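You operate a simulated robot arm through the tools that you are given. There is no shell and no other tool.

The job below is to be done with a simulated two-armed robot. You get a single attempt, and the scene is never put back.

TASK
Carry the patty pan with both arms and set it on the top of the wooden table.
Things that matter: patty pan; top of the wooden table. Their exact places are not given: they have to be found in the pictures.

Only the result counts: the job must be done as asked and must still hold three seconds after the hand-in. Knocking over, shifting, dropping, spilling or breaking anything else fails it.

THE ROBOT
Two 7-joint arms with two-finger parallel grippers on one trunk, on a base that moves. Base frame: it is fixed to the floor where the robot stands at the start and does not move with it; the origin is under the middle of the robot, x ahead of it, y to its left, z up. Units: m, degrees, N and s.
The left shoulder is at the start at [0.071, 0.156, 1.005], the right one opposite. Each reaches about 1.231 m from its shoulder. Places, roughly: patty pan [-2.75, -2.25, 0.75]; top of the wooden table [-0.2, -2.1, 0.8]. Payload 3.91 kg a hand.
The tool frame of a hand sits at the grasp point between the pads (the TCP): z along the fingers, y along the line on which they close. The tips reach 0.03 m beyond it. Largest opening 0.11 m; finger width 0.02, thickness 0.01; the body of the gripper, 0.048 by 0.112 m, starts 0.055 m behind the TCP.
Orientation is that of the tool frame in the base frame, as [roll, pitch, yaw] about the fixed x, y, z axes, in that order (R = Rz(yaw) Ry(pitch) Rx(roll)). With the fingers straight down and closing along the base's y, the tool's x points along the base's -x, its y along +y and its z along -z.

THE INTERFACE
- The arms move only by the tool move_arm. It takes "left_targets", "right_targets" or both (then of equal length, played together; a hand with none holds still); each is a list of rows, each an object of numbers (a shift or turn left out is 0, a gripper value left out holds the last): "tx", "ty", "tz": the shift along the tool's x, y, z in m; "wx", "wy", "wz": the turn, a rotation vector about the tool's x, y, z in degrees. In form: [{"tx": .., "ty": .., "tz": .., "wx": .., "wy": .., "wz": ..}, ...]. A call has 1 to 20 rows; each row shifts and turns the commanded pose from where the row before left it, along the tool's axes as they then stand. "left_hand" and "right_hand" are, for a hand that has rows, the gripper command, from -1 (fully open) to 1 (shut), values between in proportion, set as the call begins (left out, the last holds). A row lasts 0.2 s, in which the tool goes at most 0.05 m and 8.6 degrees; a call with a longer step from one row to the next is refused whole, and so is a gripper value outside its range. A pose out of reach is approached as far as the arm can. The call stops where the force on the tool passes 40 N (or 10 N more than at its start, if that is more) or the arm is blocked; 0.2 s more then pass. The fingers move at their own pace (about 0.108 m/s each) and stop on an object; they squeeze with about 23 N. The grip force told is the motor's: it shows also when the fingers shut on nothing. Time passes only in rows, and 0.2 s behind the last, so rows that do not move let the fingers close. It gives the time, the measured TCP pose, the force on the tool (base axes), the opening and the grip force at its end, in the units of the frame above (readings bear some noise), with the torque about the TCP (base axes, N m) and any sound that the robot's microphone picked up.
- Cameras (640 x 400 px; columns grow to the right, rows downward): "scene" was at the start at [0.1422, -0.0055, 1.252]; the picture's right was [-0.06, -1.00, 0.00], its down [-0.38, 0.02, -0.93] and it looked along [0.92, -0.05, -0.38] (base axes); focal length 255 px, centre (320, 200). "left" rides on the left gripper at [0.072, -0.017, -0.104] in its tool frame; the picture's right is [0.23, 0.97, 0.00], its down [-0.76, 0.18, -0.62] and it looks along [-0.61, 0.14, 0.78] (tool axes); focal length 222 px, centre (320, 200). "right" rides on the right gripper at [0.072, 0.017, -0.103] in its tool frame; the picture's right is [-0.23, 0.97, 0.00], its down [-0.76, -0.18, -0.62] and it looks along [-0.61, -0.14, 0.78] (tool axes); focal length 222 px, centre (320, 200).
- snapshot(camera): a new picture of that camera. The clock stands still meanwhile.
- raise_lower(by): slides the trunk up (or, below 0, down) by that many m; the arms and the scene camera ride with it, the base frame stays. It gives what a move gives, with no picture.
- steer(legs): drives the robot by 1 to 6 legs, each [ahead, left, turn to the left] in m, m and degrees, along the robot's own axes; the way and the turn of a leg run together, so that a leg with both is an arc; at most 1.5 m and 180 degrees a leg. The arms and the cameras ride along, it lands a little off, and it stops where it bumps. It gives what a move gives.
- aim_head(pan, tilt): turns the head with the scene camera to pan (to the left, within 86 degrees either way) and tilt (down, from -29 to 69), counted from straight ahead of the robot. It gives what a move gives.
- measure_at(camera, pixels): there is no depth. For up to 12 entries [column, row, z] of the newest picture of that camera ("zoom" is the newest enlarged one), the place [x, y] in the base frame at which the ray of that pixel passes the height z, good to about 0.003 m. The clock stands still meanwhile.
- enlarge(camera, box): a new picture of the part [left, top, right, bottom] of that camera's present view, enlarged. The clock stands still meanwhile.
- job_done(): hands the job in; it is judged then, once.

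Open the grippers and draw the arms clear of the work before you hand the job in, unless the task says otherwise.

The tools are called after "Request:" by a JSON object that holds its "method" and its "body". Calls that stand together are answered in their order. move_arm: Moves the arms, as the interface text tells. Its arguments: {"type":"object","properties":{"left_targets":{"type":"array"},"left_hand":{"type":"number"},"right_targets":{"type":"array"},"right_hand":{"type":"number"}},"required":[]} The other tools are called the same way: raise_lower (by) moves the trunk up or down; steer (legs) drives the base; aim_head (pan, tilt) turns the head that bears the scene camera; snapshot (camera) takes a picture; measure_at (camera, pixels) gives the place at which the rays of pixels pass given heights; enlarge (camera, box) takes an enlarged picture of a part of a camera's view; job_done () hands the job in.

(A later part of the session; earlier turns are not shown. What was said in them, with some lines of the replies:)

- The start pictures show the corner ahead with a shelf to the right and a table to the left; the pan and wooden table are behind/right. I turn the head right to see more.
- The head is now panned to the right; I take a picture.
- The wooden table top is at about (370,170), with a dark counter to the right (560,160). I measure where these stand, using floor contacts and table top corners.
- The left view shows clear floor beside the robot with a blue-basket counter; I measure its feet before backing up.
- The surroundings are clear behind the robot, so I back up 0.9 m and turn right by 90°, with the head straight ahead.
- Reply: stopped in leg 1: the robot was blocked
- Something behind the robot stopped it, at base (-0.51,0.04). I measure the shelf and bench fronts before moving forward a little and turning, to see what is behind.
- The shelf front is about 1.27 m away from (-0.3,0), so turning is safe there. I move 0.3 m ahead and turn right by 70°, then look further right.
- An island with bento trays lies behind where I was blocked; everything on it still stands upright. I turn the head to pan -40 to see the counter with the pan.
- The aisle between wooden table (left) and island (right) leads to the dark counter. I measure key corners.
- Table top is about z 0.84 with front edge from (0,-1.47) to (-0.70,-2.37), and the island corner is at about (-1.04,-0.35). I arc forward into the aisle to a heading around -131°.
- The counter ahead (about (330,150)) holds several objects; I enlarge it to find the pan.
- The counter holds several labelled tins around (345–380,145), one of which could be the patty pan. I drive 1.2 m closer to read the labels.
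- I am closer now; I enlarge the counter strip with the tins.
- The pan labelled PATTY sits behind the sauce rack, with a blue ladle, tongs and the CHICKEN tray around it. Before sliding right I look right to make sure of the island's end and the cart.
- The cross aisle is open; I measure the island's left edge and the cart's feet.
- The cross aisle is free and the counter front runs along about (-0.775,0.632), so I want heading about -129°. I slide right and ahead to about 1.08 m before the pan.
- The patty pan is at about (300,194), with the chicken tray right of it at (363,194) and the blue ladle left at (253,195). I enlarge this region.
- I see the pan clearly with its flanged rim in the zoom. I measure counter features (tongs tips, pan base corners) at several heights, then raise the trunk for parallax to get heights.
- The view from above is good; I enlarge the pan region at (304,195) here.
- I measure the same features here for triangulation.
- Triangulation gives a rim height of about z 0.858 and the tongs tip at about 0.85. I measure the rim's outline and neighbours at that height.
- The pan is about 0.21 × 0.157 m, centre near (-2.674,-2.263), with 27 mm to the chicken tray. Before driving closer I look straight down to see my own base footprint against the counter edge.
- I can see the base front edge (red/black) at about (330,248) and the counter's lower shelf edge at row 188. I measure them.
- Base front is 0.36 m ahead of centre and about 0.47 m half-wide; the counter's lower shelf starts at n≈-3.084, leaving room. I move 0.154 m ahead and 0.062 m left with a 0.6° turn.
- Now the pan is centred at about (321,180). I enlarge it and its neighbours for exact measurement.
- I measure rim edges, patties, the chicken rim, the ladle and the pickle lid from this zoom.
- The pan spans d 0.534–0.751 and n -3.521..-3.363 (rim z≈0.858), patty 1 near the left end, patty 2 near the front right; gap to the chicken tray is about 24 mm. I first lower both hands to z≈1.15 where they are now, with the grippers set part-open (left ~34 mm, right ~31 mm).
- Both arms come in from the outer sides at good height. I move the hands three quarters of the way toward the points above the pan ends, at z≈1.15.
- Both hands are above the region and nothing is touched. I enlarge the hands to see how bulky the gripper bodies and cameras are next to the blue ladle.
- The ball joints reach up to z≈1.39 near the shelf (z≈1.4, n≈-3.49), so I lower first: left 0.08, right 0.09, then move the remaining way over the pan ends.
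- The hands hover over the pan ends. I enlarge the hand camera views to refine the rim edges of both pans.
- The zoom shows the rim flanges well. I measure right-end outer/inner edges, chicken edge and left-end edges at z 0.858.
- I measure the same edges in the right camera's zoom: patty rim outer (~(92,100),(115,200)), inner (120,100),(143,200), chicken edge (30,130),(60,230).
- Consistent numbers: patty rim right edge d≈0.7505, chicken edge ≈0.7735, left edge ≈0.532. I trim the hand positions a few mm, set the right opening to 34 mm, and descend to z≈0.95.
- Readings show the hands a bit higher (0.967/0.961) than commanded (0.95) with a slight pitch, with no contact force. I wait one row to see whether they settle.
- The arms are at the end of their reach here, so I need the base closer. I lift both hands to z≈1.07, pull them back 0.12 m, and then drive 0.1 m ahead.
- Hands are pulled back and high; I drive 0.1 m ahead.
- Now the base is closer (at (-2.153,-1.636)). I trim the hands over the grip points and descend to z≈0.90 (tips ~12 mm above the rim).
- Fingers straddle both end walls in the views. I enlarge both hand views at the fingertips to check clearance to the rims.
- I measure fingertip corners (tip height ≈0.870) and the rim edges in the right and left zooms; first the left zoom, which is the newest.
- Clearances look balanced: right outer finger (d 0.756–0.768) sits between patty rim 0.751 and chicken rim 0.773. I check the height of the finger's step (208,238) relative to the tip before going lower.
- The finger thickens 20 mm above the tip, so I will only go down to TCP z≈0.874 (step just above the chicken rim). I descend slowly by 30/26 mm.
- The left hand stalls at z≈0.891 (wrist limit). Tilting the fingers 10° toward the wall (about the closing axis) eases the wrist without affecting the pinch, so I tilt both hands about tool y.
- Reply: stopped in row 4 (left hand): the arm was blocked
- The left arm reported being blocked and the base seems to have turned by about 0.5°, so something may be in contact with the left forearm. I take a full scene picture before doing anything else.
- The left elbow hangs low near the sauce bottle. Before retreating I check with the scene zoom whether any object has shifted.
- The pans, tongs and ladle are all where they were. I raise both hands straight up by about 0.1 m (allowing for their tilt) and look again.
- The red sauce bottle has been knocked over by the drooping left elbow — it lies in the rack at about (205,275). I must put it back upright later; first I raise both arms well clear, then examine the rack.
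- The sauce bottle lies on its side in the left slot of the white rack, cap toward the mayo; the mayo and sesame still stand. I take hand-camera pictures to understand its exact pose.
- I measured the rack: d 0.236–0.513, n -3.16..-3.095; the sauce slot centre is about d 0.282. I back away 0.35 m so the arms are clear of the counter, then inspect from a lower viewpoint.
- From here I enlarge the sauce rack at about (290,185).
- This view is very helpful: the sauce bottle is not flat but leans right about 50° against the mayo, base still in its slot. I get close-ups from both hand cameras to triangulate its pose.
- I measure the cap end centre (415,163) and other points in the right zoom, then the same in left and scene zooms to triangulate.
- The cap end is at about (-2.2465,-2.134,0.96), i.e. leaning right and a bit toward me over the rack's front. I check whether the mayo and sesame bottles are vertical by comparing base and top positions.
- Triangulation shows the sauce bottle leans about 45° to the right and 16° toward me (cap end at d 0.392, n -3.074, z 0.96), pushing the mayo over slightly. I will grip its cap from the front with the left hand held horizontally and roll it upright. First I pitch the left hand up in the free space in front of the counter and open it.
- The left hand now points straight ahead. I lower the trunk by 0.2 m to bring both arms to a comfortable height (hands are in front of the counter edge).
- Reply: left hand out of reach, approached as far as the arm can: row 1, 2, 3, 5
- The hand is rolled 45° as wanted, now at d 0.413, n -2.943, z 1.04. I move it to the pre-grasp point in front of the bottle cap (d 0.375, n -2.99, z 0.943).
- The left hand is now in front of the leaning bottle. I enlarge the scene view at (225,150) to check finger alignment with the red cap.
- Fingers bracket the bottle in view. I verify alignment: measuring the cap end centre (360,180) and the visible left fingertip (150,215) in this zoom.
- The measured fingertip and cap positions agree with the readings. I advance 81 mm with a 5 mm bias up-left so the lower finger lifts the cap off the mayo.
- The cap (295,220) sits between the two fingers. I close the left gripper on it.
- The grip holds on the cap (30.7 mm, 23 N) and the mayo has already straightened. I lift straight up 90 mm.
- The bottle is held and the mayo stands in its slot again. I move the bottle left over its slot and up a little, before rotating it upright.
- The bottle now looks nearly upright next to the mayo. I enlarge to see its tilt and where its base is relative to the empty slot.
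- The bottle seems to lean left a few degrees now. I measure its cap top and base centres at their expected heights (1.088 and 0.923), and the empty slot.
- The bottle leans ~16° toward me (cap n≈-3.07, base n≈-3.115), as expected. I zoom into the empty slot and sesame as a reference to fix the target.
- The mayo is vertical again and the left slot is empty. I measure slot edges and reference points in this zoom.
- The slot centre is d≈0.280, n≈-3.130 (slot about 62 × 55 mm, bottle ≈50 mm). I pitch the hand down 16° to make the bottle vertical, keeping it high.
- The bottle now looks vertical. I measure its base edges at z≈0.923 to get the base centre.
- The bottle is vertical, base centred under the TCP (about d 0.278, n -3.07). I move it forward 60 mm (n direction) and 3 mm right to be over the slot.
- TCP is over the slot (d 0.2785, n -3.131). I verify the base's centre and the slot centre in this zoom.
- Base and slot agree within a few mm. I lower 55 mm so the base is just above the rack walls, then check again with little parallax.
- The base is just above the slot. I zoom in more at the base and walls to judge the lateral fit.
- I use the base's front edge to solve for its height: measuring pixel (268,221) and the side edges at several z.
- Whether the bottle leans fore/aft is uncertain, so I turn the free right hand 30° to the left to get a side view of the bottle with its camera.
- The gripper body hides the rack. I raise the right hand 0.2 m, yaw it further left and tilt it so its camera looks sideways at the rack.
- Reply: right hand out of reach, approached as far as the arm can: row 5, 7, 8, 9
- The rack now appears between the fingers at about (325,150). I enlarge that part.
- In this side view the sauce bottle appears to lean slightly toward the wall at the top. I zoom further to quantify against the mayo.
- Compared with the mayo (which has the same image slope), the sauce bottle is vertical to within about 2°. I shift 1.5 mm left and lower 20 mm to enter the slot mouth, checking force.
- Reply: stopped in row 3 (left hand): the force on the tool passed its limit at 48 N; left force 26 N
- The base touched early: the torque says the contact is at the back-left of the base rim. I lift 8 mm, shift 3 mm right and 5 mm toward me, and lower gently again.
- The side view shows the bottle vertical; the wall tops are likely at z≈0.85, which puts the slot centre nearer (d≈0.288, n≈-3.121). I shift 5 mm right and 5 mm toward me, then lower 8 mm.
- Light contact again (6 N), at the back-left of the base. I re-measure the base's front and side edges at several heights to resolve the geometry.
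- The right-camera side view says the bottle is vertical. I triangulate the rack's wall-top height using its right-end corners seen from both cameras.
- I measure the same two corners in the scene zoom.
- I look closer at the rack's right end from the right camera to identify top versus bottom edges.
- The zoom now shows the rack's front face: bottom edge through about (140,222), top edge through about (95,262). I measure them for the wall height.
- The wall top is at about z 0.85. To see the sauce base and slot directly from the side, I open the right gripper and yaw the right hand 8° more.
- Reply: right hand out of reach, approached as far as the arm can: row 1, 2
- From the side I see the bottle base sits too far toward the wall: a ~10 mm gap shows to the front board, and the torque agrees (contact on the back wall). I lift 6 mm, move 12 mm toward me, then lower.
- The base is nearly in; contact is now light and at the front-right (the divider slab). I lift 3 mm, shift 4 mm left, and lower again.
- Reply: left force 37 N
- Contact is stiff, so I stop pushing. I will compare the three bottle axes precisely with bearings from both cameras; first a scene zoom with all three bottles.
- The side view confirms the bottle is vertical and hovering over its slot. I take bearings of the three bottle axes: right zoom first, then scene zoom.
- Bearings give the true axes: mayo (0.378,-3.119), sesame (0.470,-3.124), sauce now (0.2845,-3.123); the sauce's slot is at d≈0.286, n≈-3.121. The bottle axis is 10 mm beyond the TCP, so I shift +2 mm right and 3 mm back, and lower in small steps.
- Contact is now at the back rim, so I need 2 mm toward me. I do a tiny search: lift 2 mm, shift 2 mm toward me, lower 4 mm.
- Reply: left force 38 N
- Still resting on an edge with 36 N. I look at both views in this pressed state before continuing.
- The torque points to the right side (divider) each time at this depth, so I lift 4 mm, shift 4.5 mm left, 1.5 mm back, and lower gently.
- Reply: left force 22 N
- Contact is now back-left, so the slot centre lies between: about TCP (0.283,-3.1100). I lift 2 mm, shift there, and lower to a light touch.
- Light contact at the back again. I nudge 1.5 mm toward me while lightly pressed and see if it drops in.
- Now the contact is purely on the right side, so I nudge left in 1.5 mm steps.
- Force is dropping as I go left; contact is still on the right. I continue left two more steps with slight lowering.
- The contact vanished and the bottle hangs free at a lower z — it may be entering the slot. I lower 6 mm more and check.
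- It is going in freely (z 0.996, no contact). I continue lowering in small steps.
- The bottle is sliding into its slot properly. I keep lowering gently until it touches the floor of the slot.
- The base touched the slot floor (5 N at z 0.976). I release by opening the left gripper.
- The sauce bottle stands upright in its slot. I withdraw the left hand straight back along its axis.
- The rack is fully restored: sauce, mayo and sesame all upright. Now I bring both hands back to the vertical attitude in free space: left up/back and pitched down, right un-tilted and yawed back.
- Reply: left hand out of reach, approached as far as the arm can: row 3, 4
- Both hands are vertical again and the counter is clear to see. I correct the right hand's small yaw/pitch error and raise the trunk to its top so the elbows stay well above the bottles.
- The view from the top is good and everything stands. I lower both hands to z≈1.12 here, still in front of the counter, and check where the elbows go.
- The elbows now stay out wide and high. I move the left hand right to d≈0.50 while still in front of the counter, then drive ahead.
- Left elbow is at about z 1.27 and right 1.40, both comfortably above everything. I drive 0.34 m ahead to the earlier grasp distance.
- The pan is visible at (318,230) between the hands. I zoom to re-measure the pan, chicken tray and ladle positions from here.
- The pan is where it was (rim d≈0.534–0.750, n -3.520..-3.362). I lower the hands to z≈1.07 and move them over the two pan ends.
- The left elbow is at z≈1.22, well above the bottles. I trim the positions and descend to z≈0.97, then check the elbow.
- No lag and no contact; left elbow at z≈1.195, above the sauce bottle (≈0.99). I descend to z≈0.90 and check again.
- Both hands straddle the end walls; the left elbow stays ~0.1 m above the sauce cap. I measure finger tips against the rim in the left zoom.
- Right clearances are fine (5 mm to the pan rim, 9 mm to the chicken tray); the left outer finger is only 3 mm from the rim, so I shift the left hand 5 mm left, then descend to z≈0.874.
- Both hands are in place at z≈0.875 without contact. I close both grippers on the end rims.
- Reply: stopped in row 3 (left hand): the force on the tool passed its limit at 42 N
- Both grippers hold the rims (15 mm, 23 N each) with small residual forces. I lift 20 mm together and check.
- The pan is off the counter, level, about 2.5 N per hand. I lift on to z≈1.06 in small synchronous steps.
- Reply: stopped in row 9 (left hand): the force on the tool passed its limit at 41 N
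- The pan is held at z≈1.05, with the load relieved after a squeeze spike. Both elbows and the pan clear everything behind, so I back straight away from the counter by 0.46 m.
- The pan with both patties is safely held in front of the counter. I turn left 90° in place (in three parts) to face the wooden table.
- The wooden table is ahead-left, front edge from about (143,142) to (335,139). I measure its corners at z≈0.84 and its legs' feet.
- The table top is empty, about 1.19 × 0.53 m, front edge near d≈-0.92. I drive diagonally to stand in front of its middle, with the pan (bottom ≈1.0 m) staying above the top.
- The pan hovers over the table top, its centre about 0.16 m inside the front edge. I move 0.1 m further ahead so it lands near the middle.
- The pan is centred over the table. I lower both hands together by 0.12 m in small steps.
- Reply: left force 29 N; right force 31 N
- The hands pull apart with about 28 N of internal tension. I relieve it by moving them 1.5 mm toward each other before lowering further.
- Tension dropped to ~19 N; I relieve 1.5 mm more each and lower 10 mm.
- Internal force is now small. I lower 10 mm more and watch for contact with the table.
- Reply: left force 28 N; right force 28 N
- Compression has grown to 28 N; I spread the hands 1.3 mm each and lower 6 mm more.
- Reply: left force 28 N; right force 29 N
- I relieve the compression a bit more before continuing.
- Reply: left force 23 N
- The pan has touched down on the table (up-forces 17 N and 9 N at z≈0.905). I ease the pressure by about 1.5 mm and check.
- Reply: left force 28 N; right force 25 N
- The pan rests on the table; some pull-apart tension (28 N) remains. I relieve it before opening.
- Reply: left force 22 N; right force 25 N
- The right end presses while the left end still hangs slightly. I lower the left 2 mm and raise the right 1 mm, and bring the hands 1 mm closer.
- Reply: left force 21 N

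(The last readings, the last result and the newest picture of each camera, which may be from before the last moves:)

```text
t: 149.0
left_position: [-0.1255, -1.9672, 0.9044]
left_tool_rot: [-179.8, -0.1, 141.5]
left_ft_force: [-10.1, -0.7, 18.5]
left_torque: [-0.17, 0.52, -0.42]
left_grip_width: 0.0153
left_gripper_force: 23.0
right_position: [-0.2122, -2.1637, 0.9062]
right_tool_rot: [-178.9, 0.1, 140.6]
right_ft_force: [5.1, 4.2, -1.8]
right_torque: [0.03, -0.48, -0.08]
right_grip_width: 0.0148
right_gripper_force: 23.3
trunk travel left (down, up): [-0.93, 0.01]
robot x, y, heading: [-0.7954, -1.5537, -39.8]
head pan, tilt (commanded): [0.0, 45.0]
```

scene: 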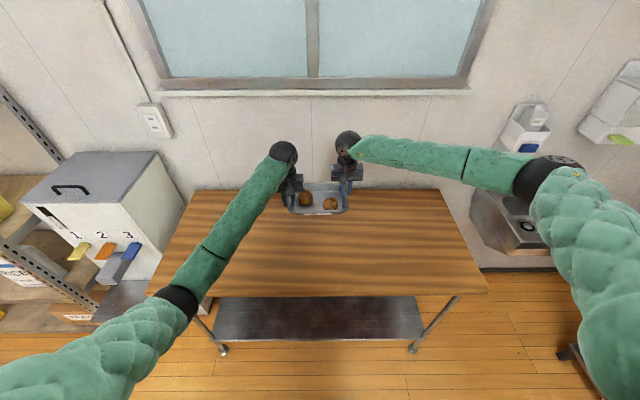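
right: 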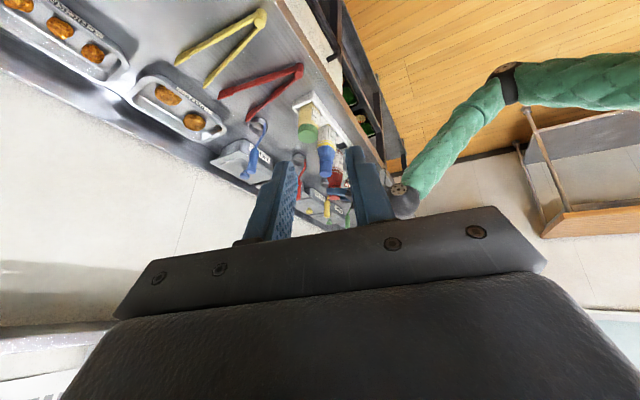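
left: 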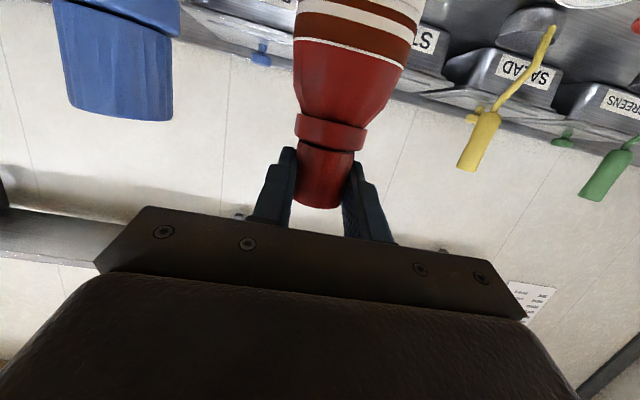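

The pan is within a millimetre of flat on the table. I open both grippers to about 34 mm to release the rims.

Request:
{"method": "move_arm", "body": {"left_targets": [{"tz": 0}, {"tz": 0}, {"tz": 0}], "right_targets": [{"tz": 0}, {"tz": 0}, {"tz": 0}], "left_hand": 0.38, "right_hand": 0.38}}

Request:
{"method": "enlarge", "body": {"camera": "scene", "box": [256, 170, 384, 250]}}

Request:
{"method": "enlarge", "body": {"camera": "right", "box": [210, 110, 402, 230]}}

Request:
{"method": "enlarge", "body": {"camera": "left", "box": [210, 110, 402, 230]}}

```text
t: 149.8
left_position: [-0.1259, -1.9701, 0.9002]
left_tool_rot: [-179.8, -0.2, 141.5]
left_ft_force: [-0.3, -0.9, 0.4]
left_torque: [0.03, -0.03, 0.0]
left_grip_width: 0.0342
left_gripper_force: 0.1
right_position: [-0.2102, -2.1629, 0.9052]
right_tool_rot: [-179.0, -0.1, 140.5]
right_ft_force: [0.4, -0.5, 0.6]
right_torque: [-0.02, 0.0, 0.02]
right_grip_width: 0.0342
right_gripper_force: 0.1
trunk travel left (down, up): [-0.93, 0.01]
robot x, y, heading: [-0.7912, -1.5517, -39.7]
head pan, tilt (commanded): [0.0, 45.0]
```

```text
5.00 times, centred on (320, 210) of scene
```

zoom: 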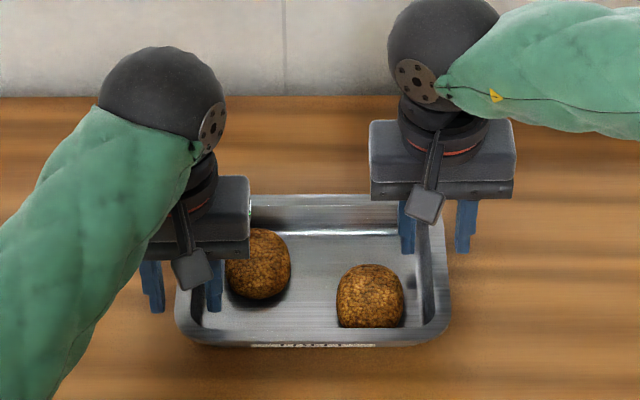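

```text
3.33 times, centred on (306, 170) of right
```

zoom: 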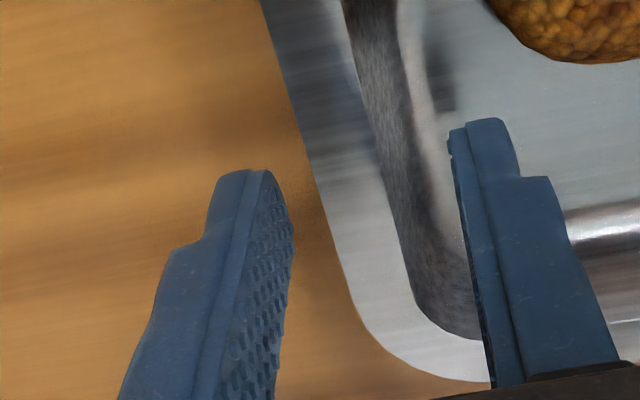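

```text
3.33 times, centred on (306, 170) of left
```

zoom: 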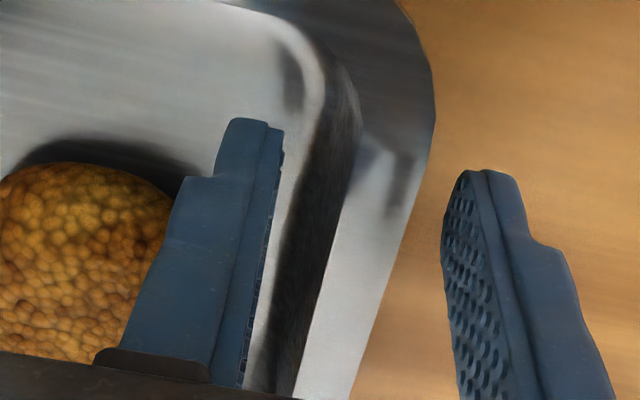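

Both rims are free and the pan sits flat on the table. I raise both hands straight up.

Request:
{"method": "move_arm", "body": {"left_targets": [{"tz": -0.01}, {"tz": -0.02}, {"tz": -0.03}, {"tz": -0.04}, {"tz": -0.04}, {"tz": -0.04}, {"tz": 0}], "right_targets": [{"tz": -0.01}, {"tz": -0.02}, {"tz": -0.03}, {"tz": -0.04}, {"tz": -0.04}, {"tz": -0.04}, {"tz": 0}]}}

Request:
{"method": "snapshot", "body": {"camera": "scene"}}

```text
t: 151.4
left_position: [-0.1261, -1.9694, 1.0836]
left_tool_rot: [-179.8, -0.2, 141.5]
left_ft_force: [-0.7, -0.6, 0.1]
left_torque: [-0.01, 0.0, -0.01]
left_grip_width: 0.0341
left_gripper_force: 0.0
right_position: [-0.2101, -2.1625, 1.0887]
right_tool_rot: [-179.0, 0.0, 140.7]
right_ft_force: [-0.1, -1.1, 0.2]
right_torque: [0.01, -0.03, 0.01]
right_grip_width: 0.0344
right_gripper_force: 0.1
trunk travel left (down, up): [-0.93, 0.01]
robot x, y, heading: [-0.7956, -1.5575, -39.6]
head pan, tilt (commanded): [0.0, 45.0]
```

```text
taken
```

scene: 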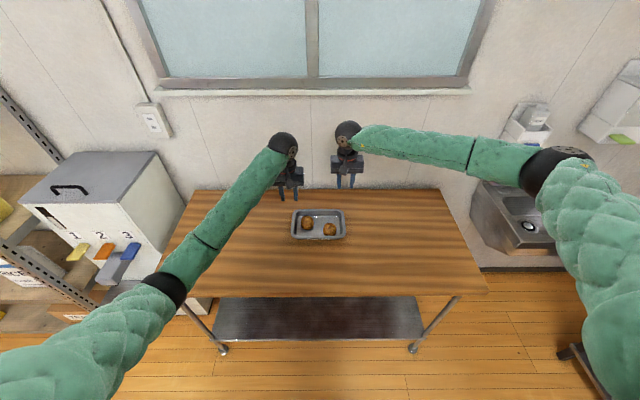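

The pan with both patties stands in the middle of the table. I open the grippers fully and back away 0.4 m.

Request:
{"method": "move_arm", "body": {"left_targets": [{"tz": 0}, {"tz": 0}, {"tz": 0}], "right_targets": [{"tz": 0}, {"tz": 0}, {"tz": 0}], "left_hand": -1, "right_hand": -1}}

Request:
{"method": "steer", "body": {"legs": [[-0.4, 0, 0]]}}

Request:
{"method": "snapshot", "body": {"camera": "scene"}}

Request:
{"method": "enlarge", "body": {"camera": "scene", "box": [220, 100, 420, 225]}}

```text
t: 152.2
left_position: [-0.1239, -1.9692, 1.0829]
left_tool_rot: [-179.7, -0.1, 141.5]
left_ft_force: [0.1, 1.1, 0.1]
left_torque: [0.0, 0.03, 0.02]
left_grip_width: 0.1099
left_gripper_force: 0.1
right_position: [-0.2081, -2.1606, 1.0883]
right_tool_rot: [-179.0, 0.1, 140.6]
right_ft_force: [-0.5, 0.1, -0.3]
right_torque: [0.01, 0.01, 0.0]
right_grip_width: 0.11
right_gripper_force: 0.0
trunk travel left (down, up): [-0.93, 0.01]
robot x, y, heading: [-0.7931, -1.5586, -39.7]
head pan, tilt (commanded): [0.0, 45.0]
```

```text
t: 154.6
left_position: [-0.4238, -1.7186, 1.0829]
left_tool_rot: [-179.8, -0.2, 141.7]
left_ft_force: [-0.2, -0.3, -0.2]
left_torque: [0.0, 0.01, 0.02]
left_grip_width: 0.1099
left_gripper_force: 0.0
right_position: [-0.5062, -1.9102, 1.0885]
right_tool_rot: [-179.0, 0.1, 140.8]
right_ft_force: [-0.2, 0.5, 0.6]
right_torque: [0.0, -0.01, -0.02]
right_grip_width: 0.1101
right_gripper_force: 0.0
trunk travel left (down, up): [-0.93, 0.01]
robot x, y, heading: [-1.091, -1.3083, -39.5]
head pan, tilt (commanded): [0.0, 45.0]
```

```text
taken
```

scene: 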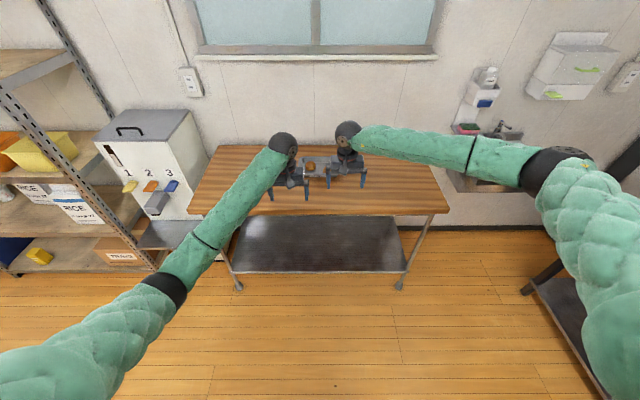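

```text
3.20 times, centred on (320, 162) of scene
```

zoom: 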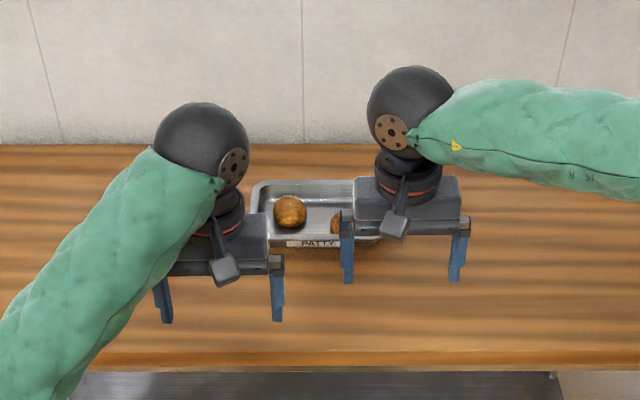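

The pan is safely on the table and the hands are clear. Before handing in, I check the counter again by panning the head right.

Request:
{"method": "aim_head", "body": {"pan": -80, "tilt": 25}}

Request:
{"method": "snapshot", "body": {"camera": "scene"}}

Request:
{"method": "aim_head", "body": {"pan": 86, "tilt": 30}}

Request:
{"method": "snapshot", "body": {"camera": "scene"}}

```text
t: 156.2
left_position: [-0.4249, -1.7183, 1.0829]
left_tool_rot: [-179.8, -0.2, 141.7]
left_ft_force: [0.0, 0.4, 0.3]
left_torque: [0.0, 0.02, 0.0]
left_grip_width: 0.11
left_gripper_force: 0.1
right_position: [-0.5073, -1.9108, 1.088]
right_tool_rot: [-179.0, 0.0, 140.8]
right_ft_force: [-0.1, -0.3, 0.4]
right_torque: [-0.01, 0.0, -0.03]
right_grip_width: 0.1102
right_gripper_force: 0.0
trunk travel left (down, up): [-0.93, 0.01]
robot x, y, heading: [-1.0923, -1.3088, -39.6]
head pan, tilt (commanded): [-80.0, 25.0]
```

```text
taken
```

scene: 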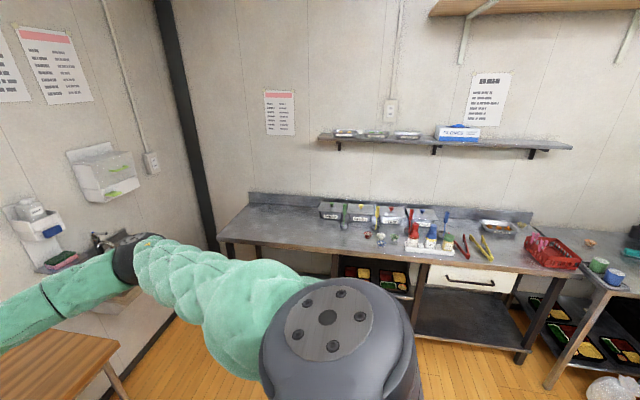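

```text
t: 158.7
left_position: [-0.4254, -1.7188, 1.0832]
left_tool_rot: [-179.8, -0.1, 141.7]
left_ft_force: [0.6, 0.6, -0.9]
left_torque: [0.01, 0.0, 0.02]
left_grip_width: 0.11
left_gripper_force: 0.1
right_position: [-0.5073, -1.9113, 1.0887]
right_tool_rot: [-179.0, 0.0, 140.8]
right_ft_force: [-0.5, -0.3, 0.4]
right_torque: [-0.01, 0.0, -0.04]
right_grip_width: 0.11
right_gripper_force: 0.0
trunk travel left (down, up): [-0.93, 0.01]
robot x, y, heading: [-1.0913, -1.3084, -39.6]
head pan, tilt (commanded): [85.9, 30.0]
```

```text
taken
```

scene: 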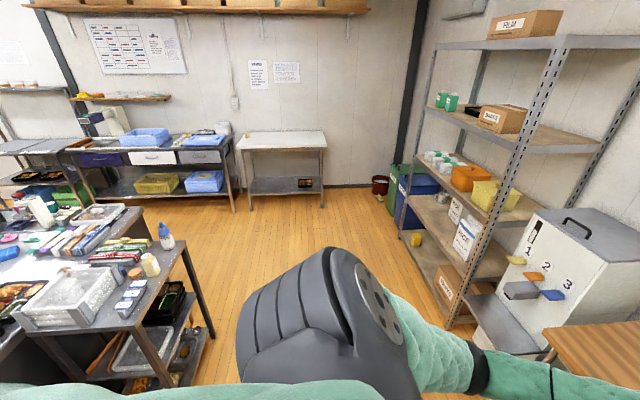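

The island's condiments all stand. I take one more close look at the sauce rack on the counter.

Request:
{"method": "aim_head", "body": {"pan": -80, "tilt": 25}}

Request:
{"method": "enlarge", "body": {"camera": "scene", "box": [360, 190, 520, 290]}}

Request:
{"method": "enlarge", "body": {"camera": "scene", "box": [460, 190, 620, 290]}}

```text
t: 161.2
left_position: [-0.4247, -1.7185, 1.0837]
left_tool_rot: [-179.8, -0.1, 141.7]
left_ft_force: [-0.6, 0.5, 0.0]
left_torque: [0.0, 0.0, 0.0]
left_grip_width: 0.1099
left_gripper_force: 0.0
right_position: [-0.5066, -1.9117, 1.0874]
right_tool_rot: [-179.1, 0.0, 140.9]
right_ft_force: [-0.5, -0.6, 0.4]
right_torque: [0.03, -0.03, -0.01]
right_grip_width: 0.1101
right_gripper_force: 0.1
trunk travel left (down, up): [-0.93, 0.01]
robot x, y, heading: [-1.097, -1.3074, -39.4]
head pan, tilt (commanded): [-80.0, 25.0]
```

```text
4.00 times, centred on (440, 240) of scene
```

zoom: 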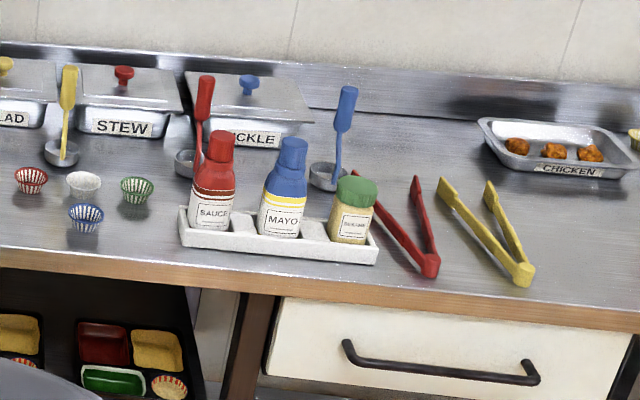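

```text
4.00 times, centred on (540, 240) of scene
```

zoom: 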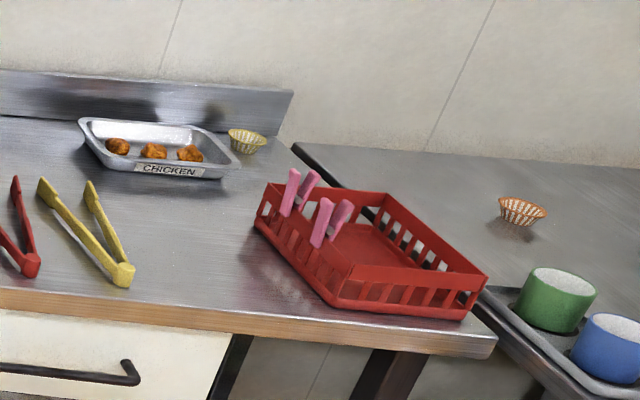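

On the counter the sauce, mayo and sesame bottles, the ladles, cups, tongs and the chicken tray all stand in place. The patty pan rests on the wooden table with both patties, and the grippers are open and clear. I did tip the sauce bottle over with the left elbow on my first try and then stood it back in its slot. I hand the job in.

Request:
{"method": "job_done", "body": {}}

```text
The job is handed in.
```

The patty pan is on the wooden table, carried there with both arms. Both patties are still in it, the grippers are open, and the arms are clear. I handed the job in, but no verdict has come back.

Three things happened on the way that could count against the result:

- **Sauce bottle knocked over:** on my first grasp attempt, the left elbow tipped the sauce bottle against the mayo bottle. I stood it back in its slot, and the last picture shows all three bottles upright. However, if the judging counts any knock during the job and not just the end state, this fails it.
- **Rack nudged:** getting the bottle back into its slot took several tries, with pushes of up to about 48 N. The rack may have shifted slightly. I had no measurement from before the knock to compare with.
- **Bumped the island:** early on I backed into the island behind the start position. Everything visible on it was still standing when I checked afterwards.

Otherwise, the counter in the final picture looks as it did at the start.
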